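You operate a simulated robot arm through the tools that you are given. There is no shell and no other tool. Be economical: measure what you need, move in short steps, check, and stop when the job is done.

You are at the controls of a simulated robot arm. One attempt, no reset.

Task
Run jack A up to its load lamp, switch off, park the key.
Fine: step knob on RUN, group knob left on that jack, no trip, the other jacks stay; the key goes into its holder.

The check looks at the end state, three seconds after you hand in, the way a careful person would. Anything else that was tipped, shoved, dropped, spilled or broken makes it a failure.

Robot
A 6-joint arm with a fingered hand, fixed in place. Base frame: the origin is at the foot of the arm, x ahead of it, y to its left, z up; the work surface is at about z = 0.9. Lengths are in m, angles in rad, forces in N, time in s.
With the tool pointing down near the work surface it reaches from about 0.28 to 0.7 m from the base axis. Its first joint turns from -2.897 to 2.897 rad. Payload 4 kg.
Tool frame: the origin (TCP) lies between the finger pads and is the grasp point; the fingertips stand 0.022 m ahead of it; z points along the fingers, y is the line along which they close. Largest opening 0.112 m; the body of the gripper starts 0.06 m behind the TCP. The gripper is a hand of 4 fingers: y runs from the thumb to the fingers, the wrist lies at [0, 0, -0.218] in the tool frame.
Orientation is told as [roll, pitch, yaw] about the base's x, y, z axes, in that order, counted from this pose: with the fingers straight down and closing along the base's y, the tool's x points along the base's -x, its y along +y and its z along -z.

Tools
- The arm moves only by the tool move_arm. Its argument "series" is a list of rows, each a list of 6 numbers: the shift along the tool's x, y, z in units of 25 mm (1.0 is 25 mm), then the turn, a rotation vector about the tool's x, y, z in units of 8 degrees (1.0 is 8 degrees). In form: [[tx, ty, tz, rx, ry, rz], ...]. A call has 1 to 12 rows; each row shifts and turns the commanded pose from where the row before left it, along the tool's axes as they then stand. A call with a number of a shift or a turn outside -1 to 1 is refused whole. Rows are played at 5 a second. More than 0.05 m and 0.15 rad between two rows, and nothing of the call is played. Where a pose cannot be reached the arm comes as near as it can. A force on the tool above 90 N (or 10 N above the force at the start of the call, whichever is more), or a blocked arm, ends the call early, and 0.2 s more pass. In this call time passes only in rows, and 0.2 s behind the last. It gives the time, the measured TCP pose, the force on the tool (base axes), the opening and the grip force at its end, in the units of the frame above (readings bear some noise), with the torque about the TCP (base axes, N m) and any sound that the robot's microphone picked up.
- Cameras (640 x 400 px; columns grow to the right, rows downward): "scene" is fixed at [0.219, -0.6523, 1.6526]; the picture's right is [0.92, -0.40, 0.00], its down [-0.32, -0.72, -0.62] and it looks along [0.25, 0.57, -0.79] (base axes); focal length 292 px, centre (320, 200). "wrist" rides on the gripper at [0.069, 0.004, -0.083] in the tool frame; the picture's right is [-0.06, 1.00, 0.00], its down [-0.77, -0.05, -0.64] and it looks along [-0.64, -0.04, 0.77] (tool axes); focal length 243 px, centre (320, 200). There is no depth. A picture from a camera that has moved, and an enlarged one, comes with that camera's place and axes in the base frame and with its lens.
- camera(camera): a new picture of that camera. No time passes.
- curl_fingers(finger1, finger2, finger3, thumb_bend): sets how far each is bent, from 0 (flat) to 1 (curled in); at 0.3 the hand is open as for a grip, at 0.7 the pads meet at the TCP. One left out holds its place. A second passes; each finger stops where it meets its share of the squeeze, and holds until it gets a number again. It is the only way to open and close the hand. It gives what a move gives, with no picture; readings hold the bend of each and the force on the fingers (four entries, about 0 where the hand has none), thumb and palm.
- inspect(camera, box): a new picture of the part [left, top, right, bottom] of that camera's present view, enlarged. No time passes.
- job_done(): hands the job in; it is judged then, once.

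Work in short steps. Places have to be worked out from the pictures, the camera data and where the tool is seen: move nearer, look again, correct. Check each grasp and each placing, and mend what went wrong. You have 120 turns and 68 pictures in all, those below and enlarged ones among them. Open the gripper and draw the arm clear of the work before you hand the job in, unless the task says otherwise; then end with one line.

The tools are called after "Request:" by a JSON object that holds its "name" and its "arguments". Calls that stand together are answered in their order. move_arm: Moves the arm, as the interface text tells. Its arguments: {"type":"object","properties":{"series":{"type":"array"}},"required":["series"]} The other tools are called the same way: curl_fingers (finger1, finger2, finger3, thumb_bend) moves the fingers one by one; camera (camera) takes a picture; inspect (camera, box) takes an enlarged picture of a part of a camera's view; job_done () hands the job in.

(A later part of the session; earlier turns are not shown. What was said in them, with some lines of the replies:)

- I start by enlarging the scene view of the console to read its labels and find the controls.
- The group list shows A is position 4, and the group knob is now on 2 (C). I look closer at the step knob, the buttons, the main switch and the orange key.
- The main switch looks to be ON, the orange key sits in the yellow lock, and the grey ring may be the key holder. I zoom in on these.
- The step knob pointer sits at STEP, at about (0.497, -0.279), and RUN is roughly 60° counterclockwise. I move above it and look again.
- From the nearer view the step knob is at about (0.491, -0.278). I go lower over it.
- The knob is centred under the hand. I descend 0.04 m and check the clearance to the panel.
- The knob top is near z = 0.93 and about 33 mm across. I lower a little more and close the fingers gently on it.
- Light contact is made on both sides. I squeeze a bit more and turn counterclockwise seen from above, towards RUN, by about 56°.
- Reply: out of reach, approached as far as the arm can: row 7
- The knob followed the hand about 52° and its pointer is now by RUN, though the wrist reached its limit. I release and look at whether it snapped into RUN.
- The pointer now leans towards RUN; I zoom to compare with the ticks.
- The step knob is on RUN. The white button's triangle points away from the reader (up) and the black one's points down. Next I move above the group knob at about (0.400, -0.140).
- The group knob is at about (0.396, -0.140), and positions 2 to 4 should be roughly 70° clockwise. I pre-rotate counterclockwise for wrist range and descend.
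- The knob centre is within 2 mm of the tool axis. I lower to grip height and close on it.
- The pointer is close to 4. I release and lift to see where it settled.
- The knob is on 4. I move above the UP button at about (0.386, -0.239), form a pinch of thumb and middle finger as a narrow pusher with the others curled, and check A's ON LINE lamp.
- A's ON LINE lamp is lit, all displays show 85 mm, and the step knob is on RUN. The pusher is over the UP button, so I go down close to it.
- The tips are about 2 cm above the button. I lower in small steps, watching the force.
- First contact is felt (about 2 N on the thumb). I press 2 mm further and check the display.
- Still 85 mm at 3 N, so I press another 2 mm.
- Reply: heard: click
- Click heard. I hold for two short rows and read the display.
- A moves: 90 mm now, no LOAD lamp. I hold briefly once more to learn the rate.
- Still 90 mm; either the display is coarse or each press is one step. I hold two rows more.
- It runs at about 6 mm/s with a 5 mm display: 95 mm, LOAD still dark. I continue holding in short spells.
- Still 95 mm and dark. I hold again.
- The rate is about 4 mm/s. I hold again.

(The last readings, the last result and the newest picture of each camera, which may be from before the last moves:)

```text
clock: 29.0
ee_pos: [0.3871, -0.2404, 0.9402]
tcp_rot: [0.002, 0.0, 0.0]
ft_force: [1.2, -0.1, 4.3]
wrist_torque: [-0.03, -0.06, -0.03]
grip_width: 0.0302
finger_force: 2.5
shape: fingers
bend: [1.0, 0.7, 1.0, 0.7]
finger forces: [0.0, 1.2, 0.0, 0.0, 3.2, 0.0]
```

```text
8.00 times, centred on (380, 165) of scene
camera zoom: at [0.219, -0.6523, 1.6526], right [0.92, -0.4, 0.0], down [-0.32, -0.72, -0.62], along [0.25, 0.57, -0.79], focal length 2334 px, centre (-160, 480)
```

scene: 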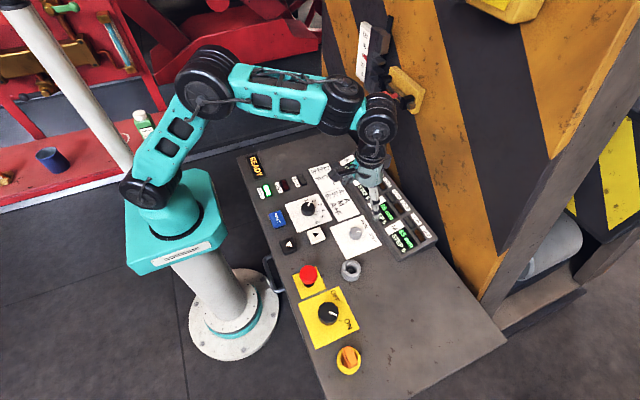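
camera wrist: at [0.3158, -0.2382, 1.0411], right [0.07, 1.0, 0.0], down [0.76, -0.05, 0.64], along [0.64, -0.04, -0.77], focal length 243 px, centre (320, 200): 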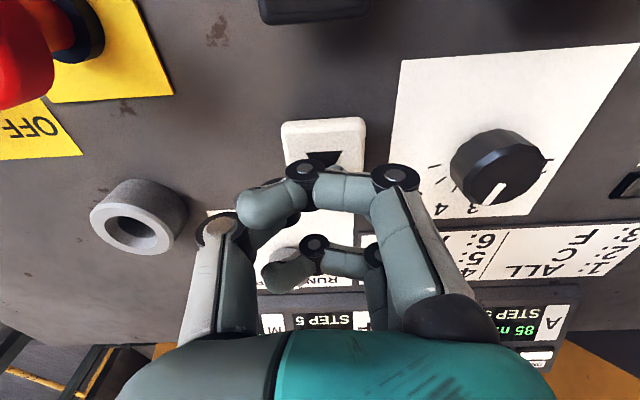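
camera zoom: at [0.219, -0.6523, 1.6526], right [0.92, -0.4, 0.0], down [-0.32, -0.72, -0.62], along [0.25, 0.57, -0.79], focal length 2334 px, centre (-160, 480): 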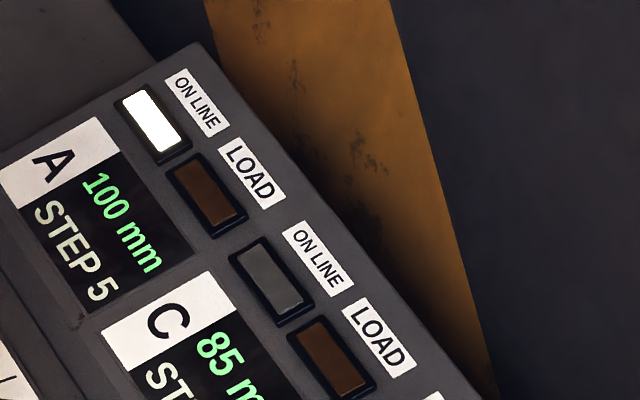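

100 mm, LOAD dark. I continue in 0.8 s spells.

Request:
{"name": "move_arm", "arguments": {"series": [[0, 0, 0, 0, 0, 0], [0, 0, 0, 0, 0, 0], [0, 0, 0, 0, 0, 0]]}}

Request:
{"name": "inspect", "arguments": {"camera": "scene", "box": [350, 140, 410, 190]}}

```text
clock: 29.8
ee_pos: [0.3863, -0.2398, 0.9406]
tcp_rot: [0.001, 0.002, -0.002]
ft_force: [1.0, 0.0, 4.0]
wrist_torque: [-0.04, -0.05, 0.0]
grip_width: 0.0298
finger_force: 2.1
shape: fingers
bend: [1.0, 0.7, 1.0, 0.7]
finger forces: [0.1, 1.2, 0.0, 0.0, 3.1, 0.0]
```

```text
8.00 times, centred on (380, 165) of scene
camera zoom: at [0.219, -0.6523, 1.6526], right [0.92, -0.4, 0.0], down [-0.32, -0.72, -0.62], along [0.25, 0.57, -0.79], focal length 2334 px, centre (-160, 480)
```

zoom: 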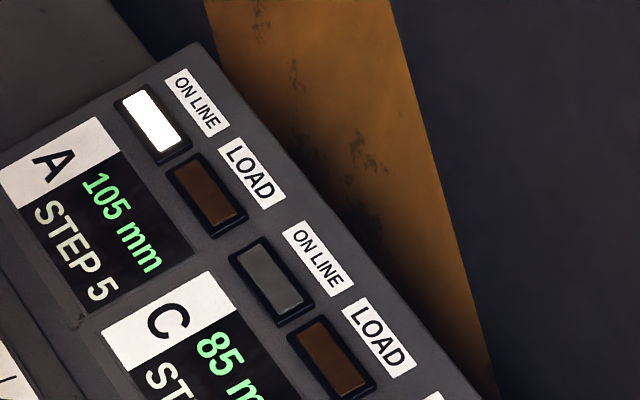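

105 mm, still dark. I hold on.

Request:
{"name": "move_arm", "arguments": {"series": [[0, 0, 0, 0, 0, 0], [0, 0, 0, 0, 0, 0]]}}

Request:
{"name": "inspect", "arguments": {"camera": "scene", "box": [350, 140, 410, 190]}}

```text
clock: 30.4
ee_pos: [0.3857, -0.2397, 0.9406]
tcp_rot: [0.001, 0.0, -0.001]
ft_force: [1.4, 0.5, 3.6]
wrist_torque: [-0.04, -0.05, 0.02]
grip_width: 0.0301
finger_force: 1.9
shape: fingers
bend: [1.0, 0.7, 1.0, 0.7]
finger forces: [0.1, 1.2, 0.1, 0.0, 3.2, 0.0]
```

```text
8.00 times, centred on (380, 165) of scene
camera zoom: at [0.219, -0.6523, 1.6526], right [0.92, -0.4, 0.0], down [-0.32, -0.72, -0.62], along [0.25, 0.57, -0.79], focal length 2334 px, centre (-160, 480)
```

zoom: 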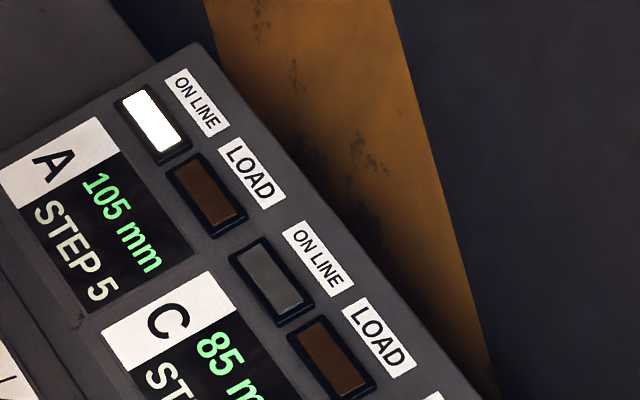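

Still 105 mm and dark; another short hold.

Request:
{"name": "move_arm", "arguments": {"series": [[0, 0, 0, 0, 0, 0], [0, 0, 0, 0, 0, 0]]}}

Request:
{"name": "inspect", "arguments": {"camera": "scene", "box": [350, 140, 410, 190]}}

```text
clock: 31.0
ee_pos: [0.3859, -0.239, 0.9413]
tcp_rot: [0.003, -0.001, -0.001]
ft_force: [1.4, 0.3, 3.9]
wrist_torque: [0.0, -0.05, 0.01]
grip_width: 0.0305
finger_force: 2.7
shape: fingers
bend: [1.0, 0.7, 1.0, 0.7]
finger forces: [0.0, 1.2, 0.0, 0.0, 3.2, 0.0]
```

```text
8.00 times, centred on (380, 165) of scene
camera zoom: at [0.219, -0.6523, 1.6526], right [0.92, -0.4, 0.0], down [-0.32, -0.72, -0.62], along [0.25, 0.57, -0.79], focal length 2334 px, centre (-160, 480)
```

zoom: 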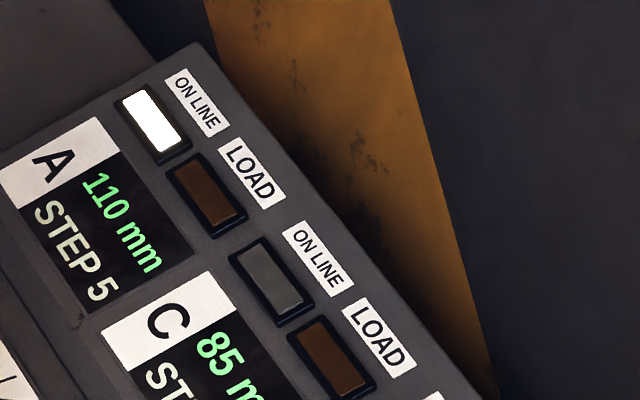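

110 mm, dark. Another short hold.

Request:
{"name": "move_arm", "arguments": {"series": [[0, 0, 0, 0, 0, 0], [0, 0, 0, 0, 0, 0]]}}

Request:
{"name": "inspect", "arguments": {"camera": "scene", "box": [350, 140, 410, 190]}}

```text
clock: 31.6
ee_pos: [0.3869, -0.2393, 0.9405]
tcp_rot: [0.002, 0.001, -0.001]
ft_force: [2.0, 0.1, 3.7]
wrist_torque: [0.01, -0.06, 0.04]
grip_width: 0.03
finger_force: 2.5
shape: fingers
bend: [1.0, 0.7, 1.0, 0.7]
finger forces: [0.1, 1.3, 0.1, 0.0, 3.2, 0.0]
```

```text
8.00 times, centred on (380, 165) of scene
camera zoom: at [0.219, -0.6523, 1.6526], right [0.92, -0.4, 0.0], down [-0.32, -0.72, -0.62], along [0.25, 0.57, -0.79], focal length 2334 px, centre (-160, 480)
```

zoom: 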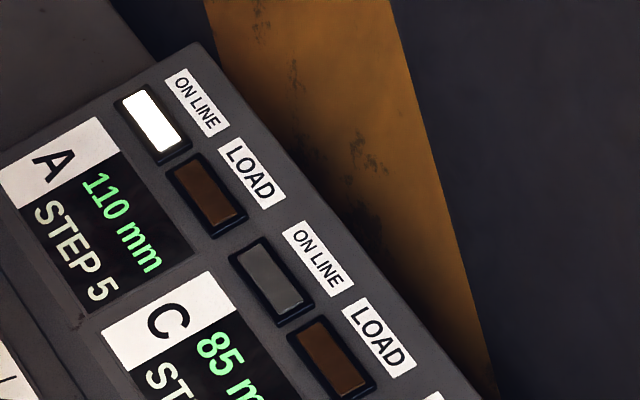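

Still 110 mm and dark. I hold 0.8 s.

Request:
{"name": "move_arm", "arguments": {"series": [[0, 0, 0, 0, 0, 0], [0, 0, 0, 0, 0, 0], [0, 0, 0, 0, 0, 0]]}}

Request:
{"name": "inspect", "arguments": {"camera": "scene", "box": [350, 140, 410, 190]}}

```text
clock: 32.4
ee_pos: [0.3856, -0.2398, 0.9411]
tcp_rot: [0.002, 0.0, -0.001]
ft_force: [2.2, -0.9, 3.5]
wrist_torque: [-0.01, -0.01, 0.03]
grip_width: 0.0302
finger_force: 2.2
shape: fingers
bend: [1.0, 0.7, 1.0, 0.7]
finger forces: [0.0, 1.1, 0.0, 0.0, 3.3, 0.1]
```

```text
8.00 times, centred on (380, 165) of scene
camera zoom: at [0.219, -0.6523, 1.6526], right [0.92, -0.4, 0.0], down [-0.32, -0.72, -0.62], along [0.25, 0.57, -0.79], focal length 2334 px, centre (-160, 480)
```

zoom: 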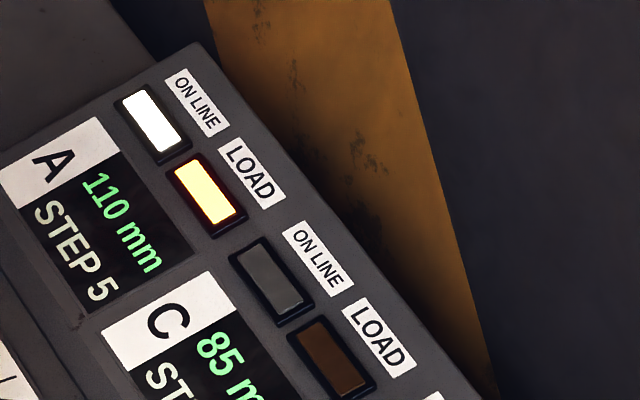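

The LOAD lamp is lit, so I release at once by lifting straight up, then check.

Request:
{"name": "move_arm", "arguments": {"series": [[0, 0, -1, 0, 0, 0], [0, 0, -1, 0, 0, 0], [0, 0, -1, 0, 0, 0], [0, 0, -0.4, 0, 0, 0]]}}

Request:
{"name": "inspect", "arguments": {"camera": "scene", "box": [240, 135, 450, 265]}}

```text
clock: 33.4
ee_pos: [0.3855, -0.2419, 1.0254]
tcp_rot: [0.002, -0.001, -0.002]
ft_force: [0.2, 0.4, -1.2]
wrist_torque: [0.03, -0.02, 0.0]
grip_width: 0.0303
finger_force: 0.1
shape: fingers
bend: [1.0, 0.7, 1.0, 0.7]
finger forces: [0.1, 0.1, 0.1, 0.1, 0.0, 0.0]
```

```text
3.05 times, centred on (345, 200) of scene
camera zoom: at [0.219, -0.6523, 1.6526], right [0.92, -0.4, 0.0], down [-0.32, -0.72, -0.62], along [0.25, 0.57, -0.79], focal length 889 px, centre (244, 200)
```

zoom: 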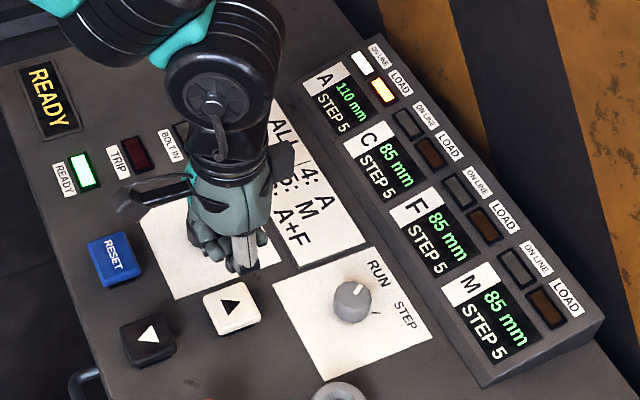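

A is at 110 mm with LOAD lit, no trip, and the other jacks are unchanged. Next is the main switch at about (0.321, -0.452); I open the hand and move above it with the yaw pre-turned clockwise.

Request:
{"name": "curl_fingers", "arguments": {"finger1": 0.4, "finger2": 0.4, "finger3": 0.4, "thumb_bend": 0.4}}

Request:
{"name": "move_arm", "arguments": {"series": [[0.29, -0.93, -0.3, 0, 0, 0], [0.29, -0.93, -0.3, 0, 0, 0], [0.29, -0.93, 0, 0, 0, 0], [0.29, -0.93, 0, 0, 0, 0], [0.29, -0.93, 0, 0, 0, 0], [0.29, -0.93, 0, 0, 0, 0], [0.29, -0.93, 0, 0, 0, 0], [0.29, -0.93, 0, 0, 0, 0], [0.29, -0.93, 0, 0, 0, 0]]}}

Request:
{"name": "camera", "arguments": {"camera": "wrist"}}

```text
clock: 34.4
ee_pos: [0.3855, -0.2414, 1.0258]
tcp_rot: [0.001, -0.001, 0.0]
ft_force: [-1.1, 0.1, 0.7]
wrist_torque: [0.0, -0.01, -0.01]
grip_width: 0.0849
finger_force: 0.0
shape: fingers
bend: [0.4, 0.4, 0.4, 0.4]
finger forces: [0.0, 0.0, 0.0, 0.0, 0.0, 0.0]
```

```text
clock: 36.4
ee_pos: [0.3207, -0.4479, 1.041]
tcp_rot: [0.001, 0.0, -0.002]
ft_force: [-0.2, -1.1, -0.3]
wrist_torque: [0.0, 0.01, 0.0]
grip_width: 0.0851
finger_force: 0.1
shape: fingers
bend: [0.4, 0.4, 0.4, 0.4]
finger forces: [0.0, 0.0, 0.1, 0.0, 0.0, 0.0]
```

```text
22 pictures are left
camera wrist: at [0.2509, -0.4439, 1.124], right [0.07, 1.0, 0.0], down [0.77, -0.05, 0.64], along [0.64, -0.04, -0.77], focal length 243 px, centre (320, 200)
```

wrist: 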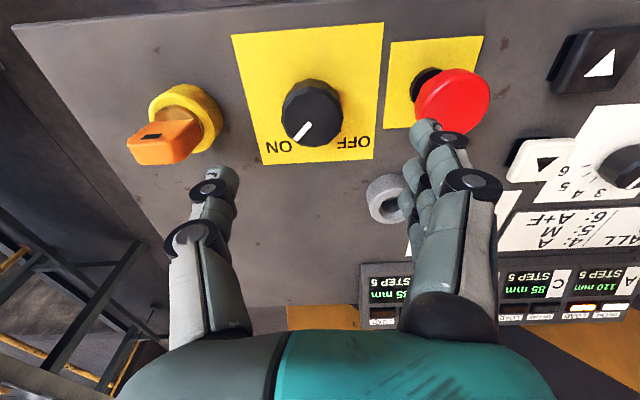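

The main switch is at about (0.322, -0.454). I adjust, turn the hand clockwise about 48° and descend over the knob.

Request:
{"name": "move_arm", "arguments": {"series": [[-0.05, -0.25, 0, 0, 0, 1], [0, 0, 0, 0, 0, 1], [0, 0, 0, 0, 0, 1], [0, 0, 0, 0, 0, 1], [0, 0, 0, 0, 0, 1], [0, 0, 0.8, 0, 0, 1], [0, 0, 1, 0, 0, 0], [0, 0, 1, 0, 0, 0], [0, 0, 0.8, 0, 0, 0]]}}

Request:
{"name": "camera", "arguments": {"camera": "wrist"}}

```text
clock: 38.4
ee_pos: [0.3215, -0.455, 0.9519]
tcp_rot: [0.002, 0.0, -0.843]
ft_force: [0.1, -0.1, -0.5]
wrist_torque: [0.03, -0.02, 0.01]
grip_width: 0.0849
finger_force: 0.1
shape: fingers
bend: [0.4, 0.4, 0.4, 0.4]
finger forces: [0.0, 0.0, 0.0, 0.0, 0.0, 0.1]
```

```text
21 pictures are left
camera wrist: at [0.2782, -0.3998, 1.0344], right [0.79, 0.62, 0.0], down [0.47, -0.6, 0.64], along [0.4, -0.5, -0.77], focal length 243 px, centre (320, 200)
```

wrist: 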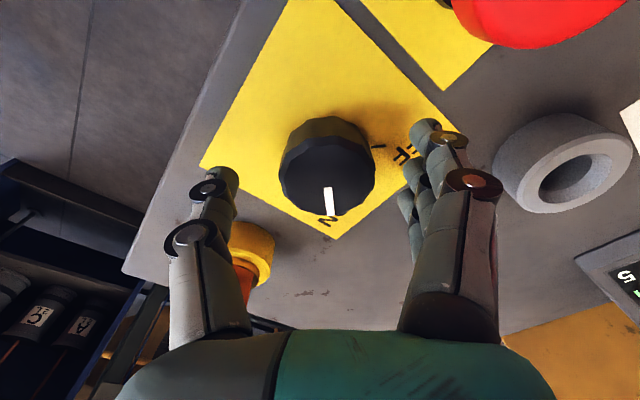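

Well centred. I lower to grip height and close.

Request:
{"name": "move_arm", "arguments": {"series": [[0.07, 0.15, 0.7, 0, 0, 0]]}}

Request:
{"name": "curl_fingers", "arguments": {"finger1": 0.6, "finger2": 0.64, "finger3": 0.64, "thumb_bend": 0.64}}

Request:
{"name": "move_arm", "arguments": {"series": [[0, 0, 0, 0, 0, -1], [0, 0, 0, 0, 0, -1], [0, 0, 0, 0, 0, -1], [0, 0, 0, 0, 0, -1], [0, 0, 0, 0, 0, -1], [0, 0, 0, 0, 0, -1], [0, 0, 0, 0, 0, -1]]}}

Request:
{"name": "camera", "arguments": {"camera": "wrist"}}

```text
clock: 38.8
ee_pos: [0.3223, -0.4504, 0.9337]
tcp_rot: [0.001, 0.001, -0.841]
ft_force: [0.0, 0.0, 0.1]
wrist_torque: [-0.07, -0.01, 0.01]
grip_width: 0.085
finger_force: 0.0
shape: fingers
bend: [0.4, 0.4, 0.4, 0.4]
finger forces: [0.1, 0.0, 0.0, 0.0, 0.0, 0.0]
```

```text
clock: 39.8
ee_pos: [0.3215, -0.451, 0.9327]
tcp_rot: [0.002, 0.001, -0.839]
ft_force: [0.9, 0.1, -3.5]
wrist_torque: [0.05, -0.01, 0.05]
grip_width: 0.0388
finger_force: 10.5
shape: fingers
bend: [0.6, 0.55, 0.57, 0.58]
finger forces: [0.0, 5.6, 4.8, 0.1, 10.0, 0.0]
```

```text
clock: 41.4
ee_pos: [0.3259, -0.4501, 0.9328]
tcp_rot: [-0.001, -0.001, 0.141]
ft_force: [-5.4, -10.6, -0.7]
wrist_torque: [-0.06, 0.12, -0.09]
grip_width: 0.0429
finger_force: 10.9
shape: fingers
bend: [0.6, 0.58, 0.61, 0.58]
finger forces: [0.0, 4.1, 1.7, 0.0, 16.0, 0.0]
```

```text
20 pictures are left
camera wrist: at [0.2552, -0.4559, 1.0163], right [-0.08, 1.0, 0.0], down [0.76, 0.06, 0.64], along [0.64, 0.05, -0.76], focal length 243 px, centre (320, 200)
```

wrist: 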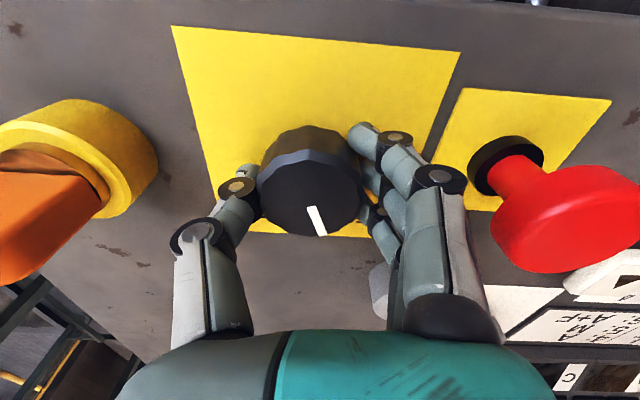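

The pointer has turned past centre towards OFF. I give one more unit of turn, then release and lift.

Request:
{"name": "move_arm", "arguments": {"series": [[0, 0, 0, 0, 0, -0.7], [0, 0, 0, 0, 0, -0.6]]}}

Request:
{"name": "curl_fingers", "arguments": {"finger1": 0.4, "finger2": 0.4, "finger3": 0.4, "thumb_bend": 0.4}}

Request:
{"name": "move_arm", "arguments": {"series": [[0, 0, -0.8, 0, 0, 0], [0, 0, -0.8, 0, 0, 0], [0, 0, -1, 0, 0, 1], [0, 0, -1, 0, 0, 1], [0, 0, -1, 0, 0, 0.35]]}}

Request:
{"name": "camera", "arguments": {"camera": "wrist"}}

```text
clock: 42.0
ee_pos: [0.3245, -0.4503, 0.933]
tcp_rot: [0.001, -0.002, 0.321]
ft_force: [-1.5, -12.9, 2.0]
wrist_torque: [-0.16, 0.06, -0.05]
grip_width: 0.0436
finger_force: 11.5
shape: fingers
bend: [0.6, 0.58, 0.61, 0.58]
finger forces: [0.0, 3.9, 1.8, 0.0, 16.7, 0.1]
```

```text
clock: 43.0
ee_pos: [0.3241, -0.4512, 0.9335]
tcp_rot: [0.0, 0.0, 0.318]
ft_force: [0.9, -0.1, -0.3]
wrist_torque: [-0.01, -0.01, 0.02]
grip_width: 0.0851
finger_force: 0.1
shape: fingers
bend: [0.4, 0.4, 0.4, 0.4]
finger forces: [0.0, 0.1, 0.0, 0.0, 0.0, 0.0]
```

```text
clock: 44.2
ee_pos: [0.3237, -0.4524, 1.0478]
tcp_rot: [0.002, 0.0, -0.011]
ft_force: [0.1, -1.4, 0.8]
wrist_torque: [-0.01, 0.03, 0.01]
grip_width: 0.0852
finger_force: 0.1
shape: fingers
bend: [0.4, 0.4, 0.4, 0.4]
finger forces: [0.0, 0.0, 0.1, 0.1, 0.0, 0.1]
```

```text
19 pictures are left
camera wrist: at [0.2546, -0.4468, 1.1294], right [0.07, 1.0, 0.0], down [0.76, -0.06, 0.64], along [0.64, -0.05, -0.77], focal length 243 px, centre (320, 200)
```

wrist: 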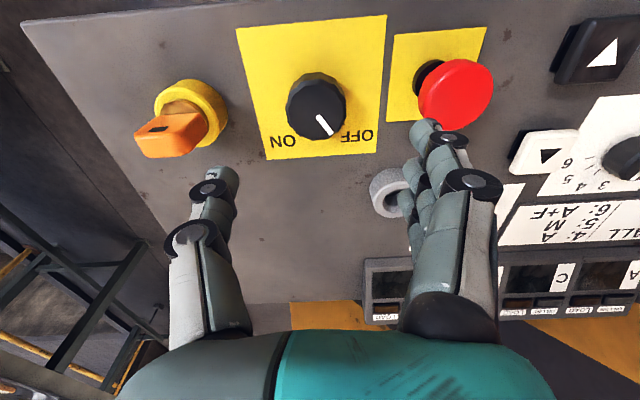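

The displays have gone dark and the pointer is on OFF. I move above the key at about (0.323, -0.567) to see how its bow lies.

Request:
{"name": "move_arm", "arguments": {"series": [[0, -0.92, 0, 0, 0, 0], [0, -0.92, 0, 0, 0, 0], [0, -0.92, 0, 0, 0, 0], [0, -0.92, 0, 0, 0, 0], [0, -0.92, 0, 0, 0, 0]]}}

Request:
{"name": "camera", "arguments": {"camera": "wrist"}}

Request:
{"name": "inspect", "arguments": {"camera": "scene", "box": [290, 250, 430, 390]}}

```text
clock: 45.4
ee_pos: [0.3218, -0.5638, 1.0462]
tcp_rot: [0.002, -0.001, -0.009]
ft_force: [0.3, 0.3, 0.7]
wrist_torque: [0.0, 0.02, 0.03]
grip_width: 0.085
finger_force: 0.0
shape: fingers
bend: [0.4, 0.4, 0.4, 0.4]
finger forces: [0.1, 0.0, 0.1, 0.0, 0.1, 0.0]
```

```text
18 pictures are left
camera wrist: at [0.2525, -0.5588, 1.1292], right [0.07, 1.0, 0.0], down [0.76, -0.06, 0.64], along [0.64, -0.05, -0.77], focal length 243 px, centre (320, 200)
```

wrist: 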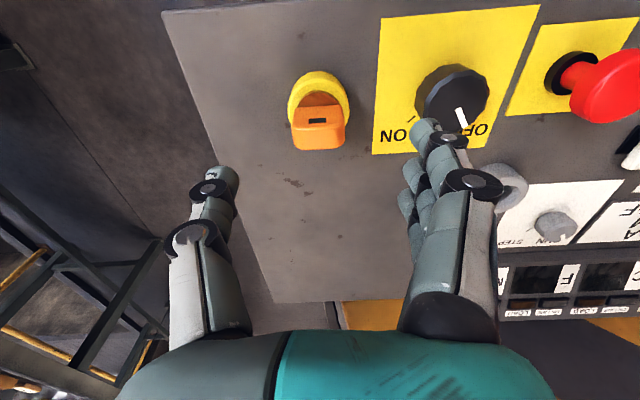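

```text
2.86 times, centred on (360, 320) of scene
camera zoom: at [0.219, -0.6523, 1.6526], right [0.92, -0.4, 0.0], down [-0.32, -0.72, -0.62], along [0.25, 0.57, -0.79], focal length 833 px, centre (206, -143)
```

zoom: 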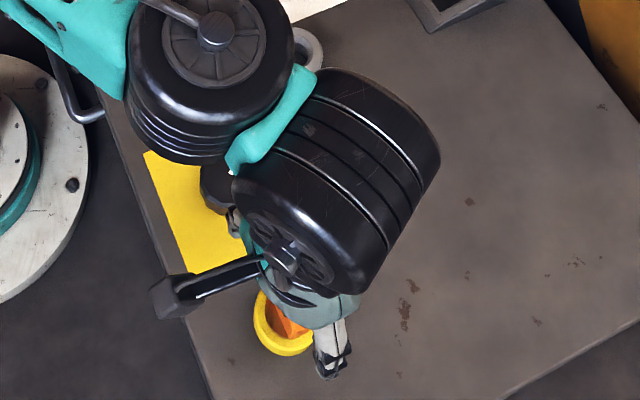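

I zoom on the key for its orientation.

Request:
{"name": "inspect", "arguments": {"camera": "wrist", "box": [270, 60, 370, 160]}}

```text
4.00 times, centred on (320, 110) of wrist
camera zoom: at [0.2525, -0.5588, 1.1292], right [0.07, 1.0, 0.0], down [0.76, -0.06, 0.64], along [0.64, -0.05, -0.77], focal length 970 px, centre (320, 560)
```

zoom: 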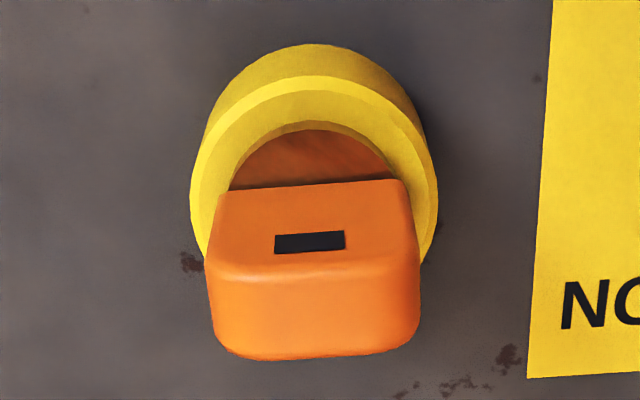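

The bow is a block about 39 mm along y by 26 mm along x, its top near z ≈ 0.965 at about (0.328, -0.566), above the yellow ring. I turn the hand 90° clockwise so it closes along x on the broad faces.

Request:
{"name": "move_arm", "arguments": {"series": [[0, 0, 0, 0, 0, 1], [0, 0, 0, 0, 0, 1], [0, 0, 0, 0, 0, 1], [0, 0, 0, 0, 0, 1], [0, 0, 0, 0, 0, 1], [0, 0, 0, 0, 0, 1], [0, 0, 0, 0, 0, 1], [0, 0, 0, 0, 0, 1], [0, 0, 0, 0, 0, 1], [0, 0, 0, 0, 0, 1], [0, 0, 0, 0, 0, 1], [-0.08, 0.24, 0.6, 0, 0, 0.2]]}}

Request:
{"name": "camera", "arguments": {"camera": "wrist"}}

```text
clock: 48.0
ee_pos: [0.329, -0.5689, 1.0325]
tcp_rot: [0.0, 0.002, -1.577]
ft_force: [0.2, -0.9, 0.2]
wrist_torque: [0.0, -0.03, 0.01]
grip_width: 0.085
finger_force: 0.1
shape: fingers
bend: [0.4, 0.4, 0.4, 0.4]
finger forces: [0.1, 0.1, 0.0, 0.0, 0.1, 0.1]
```

```text
15 pictures are left
camera wrist: at [0.3332, -0.4989, 1.1159], right [1.0, -0.07, 0.0], down [-0.05, -0.77, 0.64], along [-0.04, -0.64, -0.77], focal length 243 px, centre (320, 200)
```

wrist: 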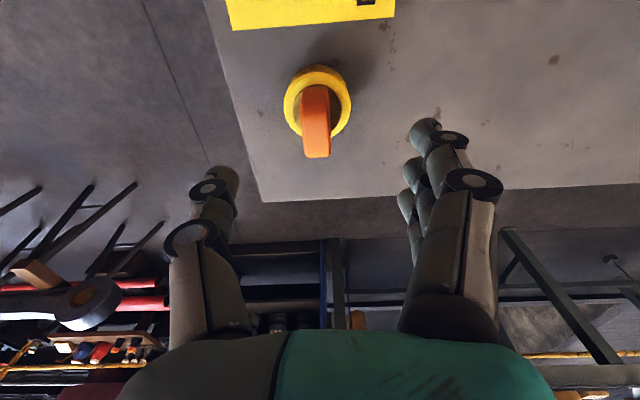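

From this side the bow is about 18 mm thick, centred near (0.3265, -0.564). I descend to TCP z ≈ 0.965 and check.

Request:
{"name": "move_arm", "arguments": {"series": [[0.15, -0.1, 0.9, 0, 0, 0], [0, 0, 0.9, 0, 0, 0], [0, 0, 0.6, 0, 0, 0], [0, 0, 0.3, 0, 0, 0]]}}

Request:
{"name": "camera", "arguments": {"camera": "wrist"}}

```text
clock: 49.0
ee_pos: [0.3263, -0.564, 0.9649]
tcp_rot: [0.0, 0.002, -1.572]
ft_force: [0.5, 0.4, -0.5]
wrist_torque: [0.02, 0.01, -0.03]
grip_width: 0.0849
finger_force: 0.0
shape: fingers
bend: [0.4, 0.4, 0.4, 0.4]
finger forces: [0.0, 0.0, 0.1, 0.1, 0.0, 0.0]
```

```text
14 pictures are left
camera wrist: at [0.3309, -0.4945, 1.048], right [1.0, -0.07, 0.0], down [-0.05, -0.77, 0.64], along [-0.04, -0.64, -0.77], focal length 243 px, centre (320, 200)
```

wrist: 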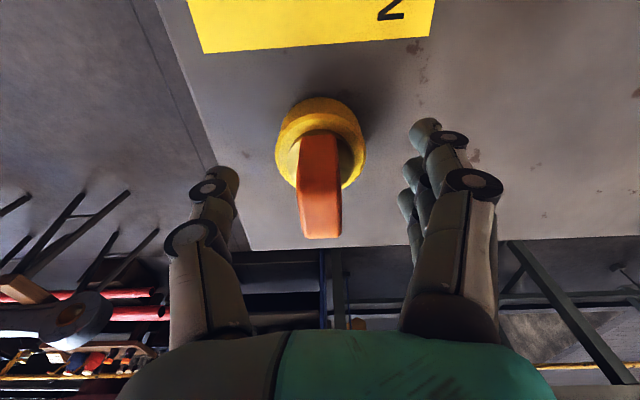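

The fingers straddle the bow and the tips clear the ring. I close on it.

Request:
{"name": "curl_fingers", "arguments": {"finger1": 0.7, "finger2": 0.7, "finger3": 0.7, "thumb_bend": 0.68}}

Request:
{"name": "camera", "arguments": {"camera": "wrist"}}

```text
clock: 50.0
ee_pos: [0.3271, -0.5644, 0.9653]
tcp_rot: [0.001, 0.003, -1.571]
ft_force: [0.3, 0.9, -1.0]
wrist_torque: [0.01, 0.02, 0.0]
grip_width: 0.0197
finger_force: 5.7
shape: fingers
bend: [0.66, 0.66, 0.66, 0.65]
finger forces: [1.8, 2.1, 1.9, 0.1, 5.7, 0.0]
```

```text
13 pictures are left
camera wrist: at [0.3309, -0.4945, 1.0484], right [1.0, -0.07, 0.0], down [-0.05, -0.77, 0.64], along [-0.04, -0.64, -0.77], focal length 243 px, centre (320, 200)
```

wrist: 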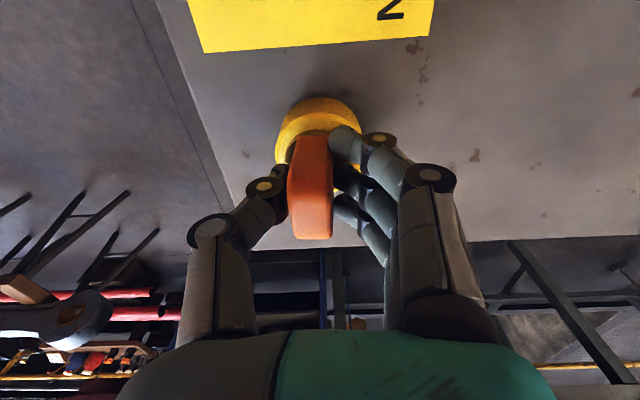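

All fingers hold the bow. I squeeze more firmly and try a slow lift.

Request:
{"name": "curl_fingers", "arguments": {"finger1": 0.74, "finger2": 0.74, "finger3": 0.74, "thumb_bend": 0.74}}

Request:
{"name": "move_arm", "arguments": {"series": [[0, 0, -0.3, 0, 0, 0], [0, 0, -0.3, 0, 0, 0]]}}

```text
clock: 51.0
ee_pos: [0.3262, -0.5653, 0.9645]
tcp_rot: [0.001, 0.002, -1.572]
ft_force: [-0.1, 0.3, 0.3]
wrist_torque: [-0.01, 0.01, 0.01]
grip_width: 0.0186
finger_force: 13.8
shape: fingers
bend: [0.71, 0.71, 0.71, 0.66]
finger forces: [4.6, 4.7, 4.4, 0.1, 13.6, 0.0]
```

```text
clock: 51.6
ee_pos: [0.3272, -0.5637, 0.981]
tcp_rot: [0.0, 0.001, -1.573]
ft_force: [0.6, 0.0, -0.8]
wrist_torque: [0.03, -0.02, 0.01]
grip_width: 0.0188
finger_force: 13.0
shape: fingers
bend: [0.71, 0.71, 0.71, 0.66]
finger forces: [4.7, 4.8, 4.3, 0.1, 13.7, 0.0]
```

It rises freely with the grip held. I lift another 65 mm and look.

Request:
{"name": "move_arm", "arguments": {"series": [[0, 0, -0.65, 0, 0, 0], [0, 0, -0.65, 0, 0, 0], [0, 0, -0.65, 0, 0, 0], [0, 0, -0.65, 0, 0, 0]]}}

Request:
{"name": "camera", "arguments": {"camera": "wrist"}}

Request:
{"name": "inspect", "arguments": {"camera": "scene", "box": [280, 240, 420, 380]}}

```text
clock: 52.6
ee_pos: [0.3257, -0.5632, 1.045]
tcp_rot: [0.001, 0.002, -1.574]
ft_force: [0.0, 0.1, -1.6]
wrist_torque: [0.01, 0.01, 0.01]
grip_width: 0.019
finger_force: 13.8
shape: fingers
bend: [0.71, 0.71, 0.71, 0.66]
finger forces: [4.6, 4.7, 4.3, 0.0, 13.7, 0.1]
```

```text
12 pictures are left
camera wrist: at [0.3297, -0.495, 1.1285], right [1.0, -0.07, 0.0], down [-0.05, -0.77, 0.64], along [-0.04, -0.64, -0.77], focal length 243 px, centre (320, 200)
```

wrist: 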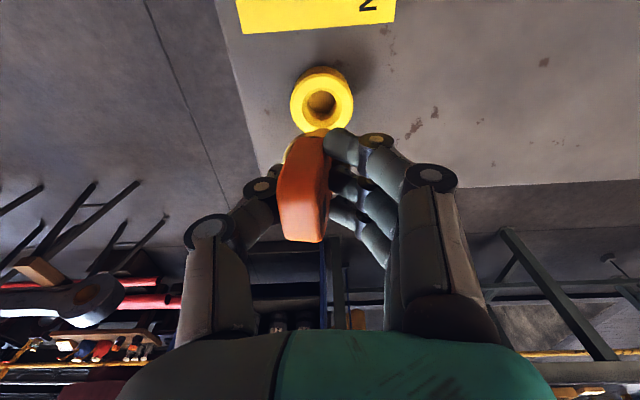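

```text
2.86 times, centred on (350, 310) of scene
camera zoom: at [0.219, -0.6523, 1.6526], right [0.92, -0.4, 0.0], down [-0.32, -0.72, -0.62], along [0.25, 0.57, -0.79], focal length 833 px, centre (234, -114)
```

zoom: 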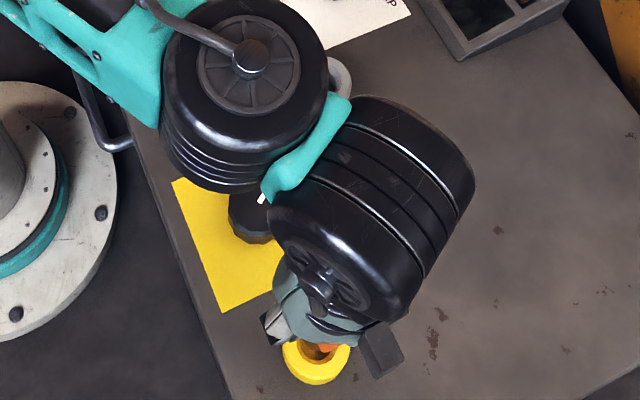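

The key is out of the lock. I zoom in on it to see its shank and tilt.

Request:
{"name": "inspect", "arguments": {"camera": "wrist", "box": [240, 50, 400, 250]}}

```text
2.00 times, centred on (320, 150) of wrist
camera zoom: at [0.3297, -0.495, 1.1285], right [1.0, -0.07, 0.0], down [-0.05, -0.77, 0.64], along [-0.04, -0.64, -0.77], focal length 485 px, centre (320, 300)
```

zoom: 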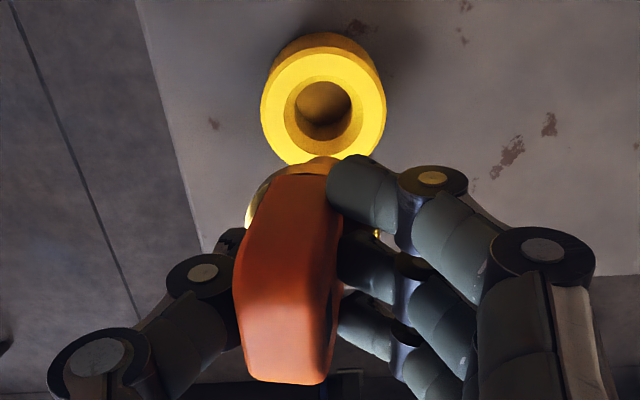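

The key hangs vertically in the grip, about 7 mm towards the thumb from the TCP. I carry it over the grey holder at about (0.425, -0.371), staying high.

Request:
{"name": "move_arm", "arguments": {"series": [[0, 0, -0.8, 0, 0, 0], [0.3, 0.7, -0.2, 0, 0, 0], [0.5, 0.7, 0, 0, 0, 0], [0.86, 0.5, 0, 0, 0, 0], [0.86, 0.5, 0, 0, 0, 0], [0.86, 0.5, 0, 0, 0, 0], [0.86, 0.5, 0, 0, 0, 0], [0.86, 0.47, 0, 0, 0, 0], [0.86, 0.4, 0, 0, 0, 0], [0.86, 0, 0, 0, 0, 0], [0.88, 0, 0, 0, 0, 0]]}}

Request:
{"name": "camera", "arguments": {"camera": "wrist"}}

```text
clock: 55.0
ee_pos: [0.4337, -0.3719, 1.0696]
tcp_rot: [-0.001, 0.0, -1.574]
ft_force: [-0.7, 0.2, -1.7]
wrist_torque: [0.02, 0.01, 0.02]
grip_width: 0.0186
finger_force: 13.3
shape: fingers
bend: [0.71, 0.71, 0.71, 0.66]
finger forces: [4.7, 4.6, 4.2, 0.1, 13.6, 0.0]
```

```text
9 pictures are left
camera wrist: at [0.4378, -0.3023, 1.153], right [1.0, -0.07, 0.0], down [-0.05, -0.77, 0.64], along [-0.04, -0.64, -0.77], focal length 243 px, centre (320, 200)
```

wrist: 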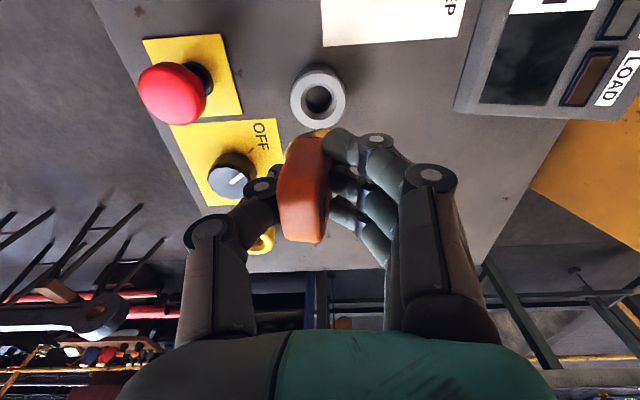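

The holder hole is at about (0.433, -0.369). I shift so the key, which is offset towards the thumb, is over it, lower to z ≈ 1.007 and look from both cameras.

Request:
{"name": "move_arm", "arguments": {"series": [[0, 0.33, 0.5, 0, 0, 0], [0, 0, 0.8, 0, 0, 0], [0, 0, 0.8, 0, 0, 0], [0, 0, 0.4, 0, 0, 0]]}}

Request:
{"name": "inspect", "arguments": {"camera": "scene", "box": [310, 220, 400, 300]}}

Request:
{"name": "inspect", "arguments": {"camera": "wrist", "box": [240, 50, 400, 250]}}

```text
clock: 56.0
ee_pos: [0.4402, -0.3718, 1.0076]
tcp_rot: [0.0, 0.001, -1.573]
ft_force: [0.7, -0.1, -1.3]
wrist_torque: [-0.02, 0.01, -0.02]
grip_width: 0.0186
finger_force: 13.5
shape: fingers
bend: [0.71, 0.71, 0.72, 0.66]
finger forces: [4.6, 4.5, 4.1, 0.0, 13.5, 0.0]
```

```text
5.00 times, centred on (355, 260) of scene
camera zoom: at [0.219, -0.6523, 1.6526], right [0.92, -0.4, 0.0], down [-0.32, -0.72, -0.62], along [0.25, 0.57, -0.79], focal length 1458 px, centre (145, -100)
```

zoom: 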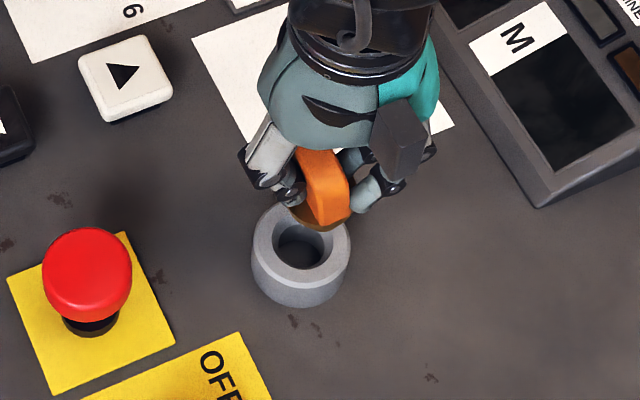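

```text
2.00 times, centred on (320, 150) of wrist
camera zoom: at [0.4446, -0.3028, 1.0905], right [1.0, -0.07, 0.0], down [-0.05, -0.77, 0.64], along [-0.04, -0.64, -0.77], focal length 485 px, centre (320, 300)
```

zoom: 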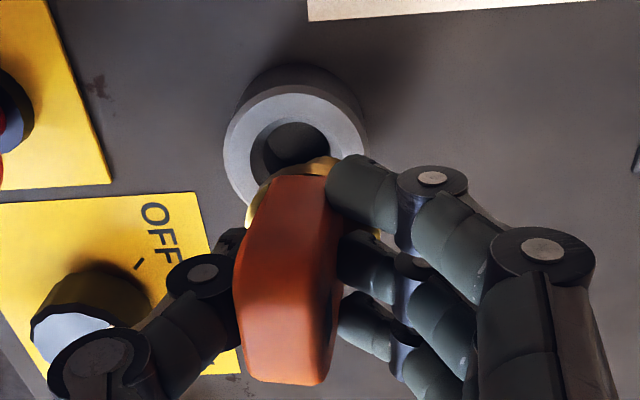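

The key sits just above the holder; I judge the plug about 3–4 mm too far in +x. I correct that and lower in small guarded steps.

Request:
{"name": "move_arm", "arguments": {"series": [[-0.04, -0.15, 0.3, 0, 0, 0], [0, 0, 0.3, 0, 0, 0], [0, 0, 0.2, 0, 0, 0], [0, 0, 0.1, 0, 0, 0]]}}

```text
clock: 57.0
ee_pos: [0.4374, -0.373, 0.9862]
tcp_rot: [0.0, 0.0, -1.574]
ft_force: [-1.8, -1.1, 4.8]
wrist_torque: [-0.04, 0.05, -0.01]
grip_width: 0.0188
finger_force: 13.8
shape: fingers
bend: [0.72, 0.72, 0.72, 0.66]
finger forces: [4.4, 4.6, 4.1, 0.0, 14.4, 0.0]
```

Contact at z ≈ 0.986, probably the shank tip on the rim. I look from both cameras before correcting.

Request:
{"name": "inspect", "arguments": {"camera": "scene", "box": [330, 230, 385, 280]}}

Request:
{"name": "inspect", "arguments": {"camera": "wrist", "box": [260, 70, 370, 170]}}

```text
8.00 times, centred on (358, 255) of scene
camera zoom: at [0.219, -0.6523, 1.6526], right [0.92, -0.4, 0.0], down [-0.32, -0.72, -0.62], along [0.25, 0.57, -0.79], focal length 2334 px, centre (20, -240)
```

zoom: 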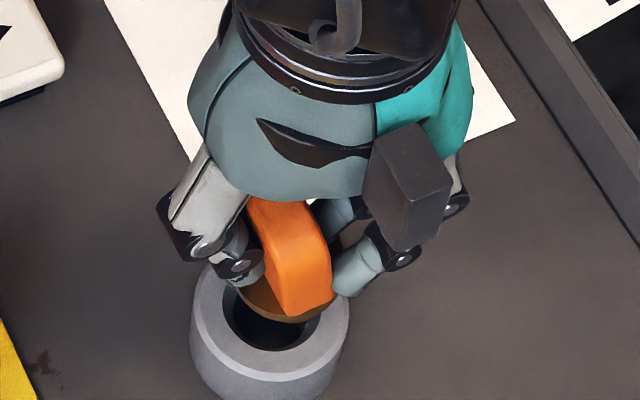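

```text
4.00 times, centred on (315, 120) of wrist
camera zoom: at [0.4418, -0.3037, 1.0694], right [1.0, -0.07, 0.0], down [-0.05, -0.77, 0.64], along [-0.04, -0.64, -0.77], focal length 970 px, centre (340, 520)
```

zoom: 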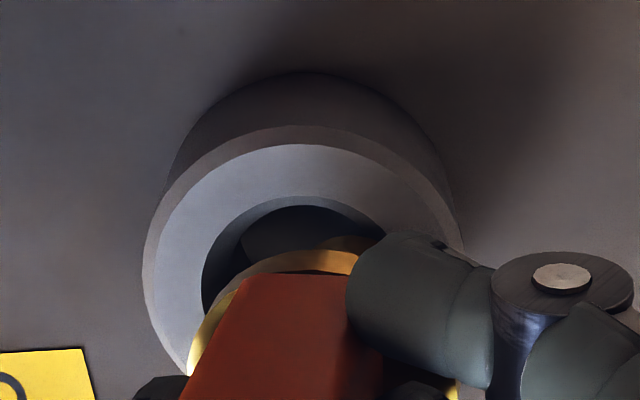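

The wrist view shows the key leaning about 9° in the grip: the shank tip is too far towards +x while the bow top leans to -x. I back off 10 mm, tilt the hand to bring the shank upright, and shift so it comes over the hole.

Request:
{"name": "move_arm", "arguments": {"series": [[0.04, 0.14, -0.4, 0, 0, 0], [0, 0, 0, 0.55, 0, 0], [0, 0, 0, 0.55, 0, 0]]}}

Request:
{"name": "inspect", "arguments": {"camera": "wrist", "box": [250, 60, 370, 170]}}

```text
clock: 57.8
ee_pos: [0.4423, -0.3715, 0.9962]
tcp_rot: [-0.155, 0.002, -1.572]
ft_force: [0.1, 0.2, -1.5]
wrist_torque: [0.03, -0.02, 0.01]
grip_width: 0.0187
finger_force: 13.3
shape: fingers
bend: [0.72, 0.72, 0.72, 0.66]
finger forces: [4.6, 4.6, 4.3, 0.0, 13.4, 0.0]
```

```text
3.64 times, centred on (310, 115) of wrist
camera zoom: at [0.4589, -0.3028, 1.0777], right [0.99, -0.07, -0.15], down [0.05, -0.77, 0.64], along [-0.16, -0.64, -0.75], focal length 882 px, centre (356, 509)
```

zoom: 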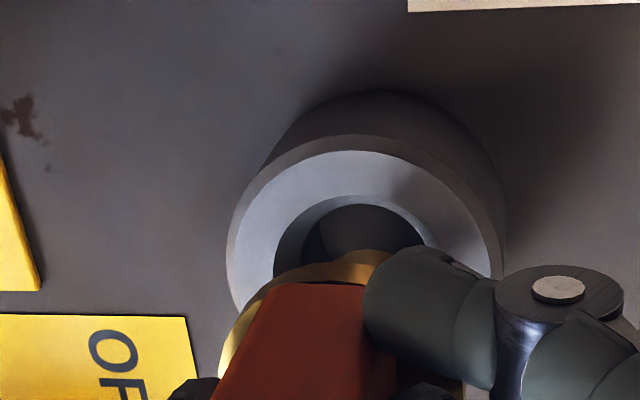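

The shank now appears upright and over the hole to within a millimetre or two. I lower 12 mm straight down.

Request:
{"name": "move_arm", "arguments": {"series": [[0.04, 0.03, 0.2, 0, 0, 0], [0, 0.03, 0.2, 0, 0, 0], [0, 0.015, 0.1, 0, 0, 0]]}}

```text
clock: 58.6
ee_pos: [0.4417, -0.3684, 0.9828]
tcp_rot: [-0.155, 0.001, -1.573]
ft_force: [-1.0, -0.6, 0.2]
wrist_torque: [-0.05, 0.05, 0.01]
grip_width: 0.0187
finger_force: 12.9
shape: fingers
bend: [0.72, 0.72, 0.72, 0.66]
finger forces: [4.2, 4.5, 4.1, 0.0, 13.5, 0.0]
```

Slight contact only (under 2 N), and it is already lower than before. I continue 5 mm.

Request:
{"name": "move_arm", "arguments": {"series": [[0, 0.015, 0.1, 0, 0, 0], [0, 0.015, 0.1, 0, 0, 0]]}}

```text
clock: 59.2
ee_pos: [0.4426, -0.3697, 0.9784]
tcp_rot: [-0.153, 0.003, -1.572]
ft_force: [-1.6, -1.2, -0.6]
wrist_torque: [-0.02, 0.04, 0.02]
grip_width: 0.0191
finger_force: 12.4
shape: fingers
bend: [0.72, 0.72, 0.72, 0.66]
finger forces: [3.9, 4.3, 4.0, 0.0, 13.5, 0.0]
```

It is entering the hole. I ease 1 mm towards -x and -y and continue down.

Request:
{"name": "move_arm", "arguments": {"series": [[-0.03, -0.02, 0.12, 0, 0, 0], [0, 0.015, 0.12, 0, 0, 0], [0, 0.015, 0.1, 0, 0, 0]]}}

```text
clock: 60.0
ee_pos: [0.4422, -0.3702, 0.9687]
tcp_rot: [-0.153, 0.002, -1.573]
ft_force: [-0.2, 0.2, -0.6]
wrist_torque: [-0.05, 0.01, 0.03]
grip_width: 0.0188
finger_force: 12.9
shape: fingers
bend: [0.72, 0.72, 0.72, 0.66]
finger forces: [4.0, 4.7, 4.0, 0.0, 13.3, 0.0]
```

Smooth, with almost no force. I go on down towards the seat in small steps.

Request:
{"name": "move_arm", "arguments": {"series": [[0, 0.015, 0.1, 0, 0, 0], [0, 0.01, 0.08, 0, 0, 0]]}}

Request:
{"name": "inspect", "arguments": {"camera": "scene", "box": [330, 230, 385, 280]}}

```text
clock: 60.6
ee_pos: [0.4406, -0.3701, 0.9641]
tcp_rot: [-0.154, 0.003, -1.572]
ft_force: [0.1, -0.9, -0.9]
wrist_torque: [0.04, -0.03, -0.03]
grip_width: 0.0191
finger_force: 13.2
shape: fingers
bend: [0.72, 0.72, 0.72, 0.66]
finger forces: [4.4, 4.7, 4.1, 0.1, 13.2, 0.1]
```

```text
8.00 times, centred on (358, 255) of scene
camera zoom: at [0.219, -0.6523, 1.6526], right [0.92, -0.4, 0.0], down [-0.32, -0.72, -0.62], along [0.25, 0.57, -0.79], focal length 2334 px, centre (20, -240)
```

zoom: 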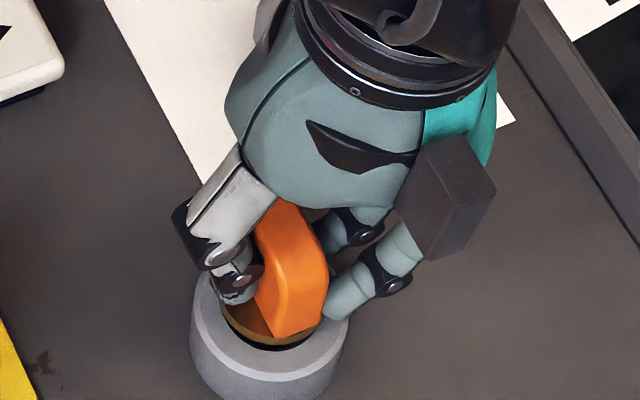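

The flange is just at the holder's rim. I press on down a few millimetres, watching the force.

Request:
{"name": "move_arm", "arguments": {"series": [[0, 0.01, 0.08, 0, 0, 0], [0, 0.01, 0.08, 0, 0, 0]]}}

```text
clock: 61.2
ee_pos: [0.4407, -0.3701, 0.9619]
tcp_rot: [-0.153, 0.002, -1.573]
ft_force: [1.3, 0.3, 3.5]
wrist_torque: [0.04, 0.04, -0.04]
grip_width: 0.0188
finger_force: 14.0
shape: fingers
bend: [0.72, 0.72, 0.72, 0.66]
finger forces: [5.2, 5.1, 4.3, 0.0, 13.1, 0.0]
```

About 5 N of upward resistance at 0.962, close to the height it had when seated in the lock, so I take it as seated. I release gently.

Request:
{"name": "curl_fingers", "arguments": {"finger1": 0.55, "finger2": 0.55, "finger3": 0.55, "thumb_bend": 0.55}}

Request:
{"name": "inspect", "arguments": {"camera": "wrist", "box": [240, 60, 400, 250]}}

```text
clock: 62.2
ee_pos: [0.4394, -0.3713, 0.9615]
tcp_rot: [-0.154, 0.0, -1.572]
ft_force: [-1.0, -0.8, 10.4]
wrist_torque: [-0.01, -0.08, -0.01]
grip_width: 0.0434
finger_force: 5.1
shape: fingers
bend: [0.55, 0.64, 0.55, 0.55]
finger forces: [0.0, 9.7, 0.1, 0.0, 0.0, 0.0]
```

```text
2.11 times, centred on (320, 155) of wrist
camera zoom: at [0.4558, -0.3015, 1.0431], right [0.99, -0.07, -0.15], down [0.05, -0.77, 0.64], along [-0.16, -0.64, -0.75], focal length 511 px, centre (320, 295)
```

zoom: 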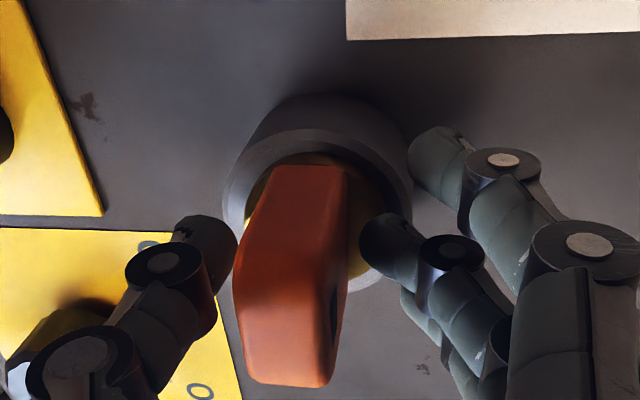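

The key stands in the holder by itself; the middle finger rests on the rim. I lift straight up slowly to free it, then higher.

Request:
{"name": "move_arm", "arguments": {"series": [[0, -0.015, -0.1, 0, 0, 0], [0, -0.03, -0.2, 0, 0, 0]]}}

Request:
{"name": "curl_fingers", "arguments": {"finger1": 0.45, "finger2": 0.45, "finger3": 0.45, "thumb_bend": 0.45}}

Request:
{"name": "move_arm", "arguments": {"series": [[0, -0.03, -0.3, 0, 0, 0], [0, -0.07, -0.5, 0, 0, 0], [0, -0.15, -0.98, 0, 0, 0], [0, -0.15, -0.98, 0, 0, 0], [0, -0.15, -0.98, 0, 0, 0], [0, 0, 0, -0.55, 0, 0], [0, 0, 0, -0.55, 0, 0]]}}

Request:
{"name": "camera", "arguments": {"camera": "wrist"}}

```text
clock: 62.8
ee_pos: [0.4396, -0.3705, 0.9693]
tcp_rot: [-0.155, 0.003, -1.572]
ft_force: [0.7, 0.9, 0.5]
wrist_torque: [-0.02, -0.02, -0.03]
grip_width: 0.0431
finger_force: 0.0
shape: fingers
bend: [0.55, 0.55, 0.55, 0.55]
finger forces: [0.0, 0.0, 0.0, 0.0, 0.0, 0.0]
```

```text
clock: 63.8
ee_pos: [0.4406, -0.3704, 0.9697]
tcp_rot: [-0.154, 0.003, -1.573]
ft_force: [0.1, 0.1, 0.2]
wrist_torque: [0.02, -0.02, 0.03]
grip_width: 0.0708
finger_force: 0.1
shape: fingers
bend: [0.45, 0.45, 0.45, 0.45]
finger forces: [0.0, 0.1, 0.0, 0.0, 0.0, 0.1]
```

```text
clock: 65.4
ee_pos: [0.4415, -0.3708, 1.0644]
tcp_rot: [0.003, 0.002, -1.574]
ft_force: [0.7, -1.1, 0.0]
wrist_torque: [0.0, 0.01, 0.01]
grip_width: 0.0709
finger_force: 0.0
shape: fingers
bend: [0.45, 0.45, 0.45, 0.45]
finger forces: [0.0, 0.1, 0.0, 0.0, 0.0, 0.0]
```

```text
1 pictures are left
camera wrist: at [0.4453, -0.3025, 1.1468], right [1.0, -0.07, 0.0], down [-0.05, -0.77, 0.64], along [-0.04, -0.64, -0.77], focal length 243 px, centre (320, 200)
```

wrist: 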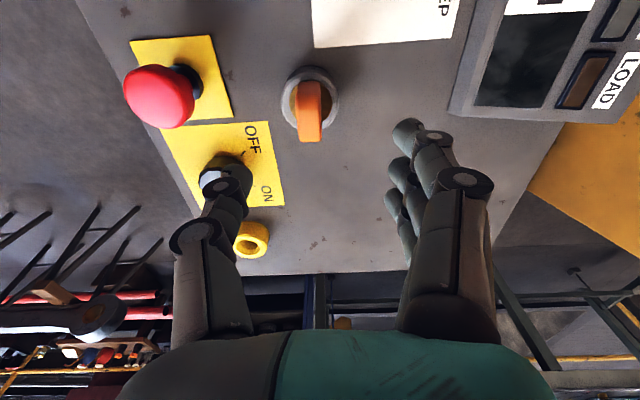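

The key sits upright in the holder, just as it sat in the lock. I raise the arm well clear and take the last picture to check the whole scene.

Request:
{"name": "move_arm", "arguments": {"series": [[0, 0, -1, 0, 0, 0], [0, 0, -1, 0, 0, 0], [0, 0, -1, 0, 0, 0], [0, 0, -1, 0, 0, 0], [0.9, 0, -0.5, 0, 0, 0], [0.9, 0, -0.5, 0, 0, 0], [0.9, 0, 0, 0, 0, 0], [0.9, 0, 0, 0, 0, 0], [0.9, 0, 0, 0, 0, 0], [0.9, 0, 0, 0, 0, 0], [0.9, 0, 0, 0, 0, 0], [0.9, 0, 0, 0, 0, 0]]}}

Request:
{"name": "inspect", "arguments": {"camera": "scene", "box": [240, 140, 450, 390]}}

```text
clock: 68.0
ee_pos: [0.4411, -0.1907, 1.1885]
tcp_rot: [-0.001, 0.002, -1.572]
ft_force: [0.4, -0.1, 0.7]
wrist_torque: [-0.02, -0.03, 0.03]
grip_width: 0.0708
finger_force: 0.2
shape: fingers
bend: [0.45, 0.45, 0.45, 0.45]
finger forces: [0.0, 0.0, 0.0, 0.0, 0.0, 0.0]
```

```text
1.60 times, centred on (345, 265) of scene
camera zoom: at [0.219, -0.6523, 1.6526], right [0.92, -0.4, 0.0], down [-0.32, -0.72, -0.62], along [0.25, 0.57, -0.79], focal length 467 px, centre (280, 96)
```

zoom: 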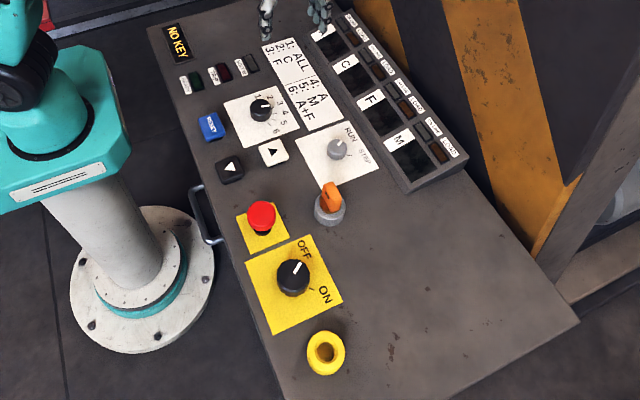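

The panel reads NO KEY, the switch is OFF, the key is in the grey holder, the step knob is on RUN and the group knob is on 4 (A). The arm is clear and the hand open, so I hand in.

Request:
{"name": "job_done", "arguments": {}}

```text
The job is handed in.
```

Jack A was run up to its LOAD lamp (display reads 110 mm) with no trip and the other jacks still at 85 mm; the main switch is OFF, the step knob is on RUN, the group knob is on 4 (A), and the key is in the grey ring, which I took to be its holder because it carries no label.
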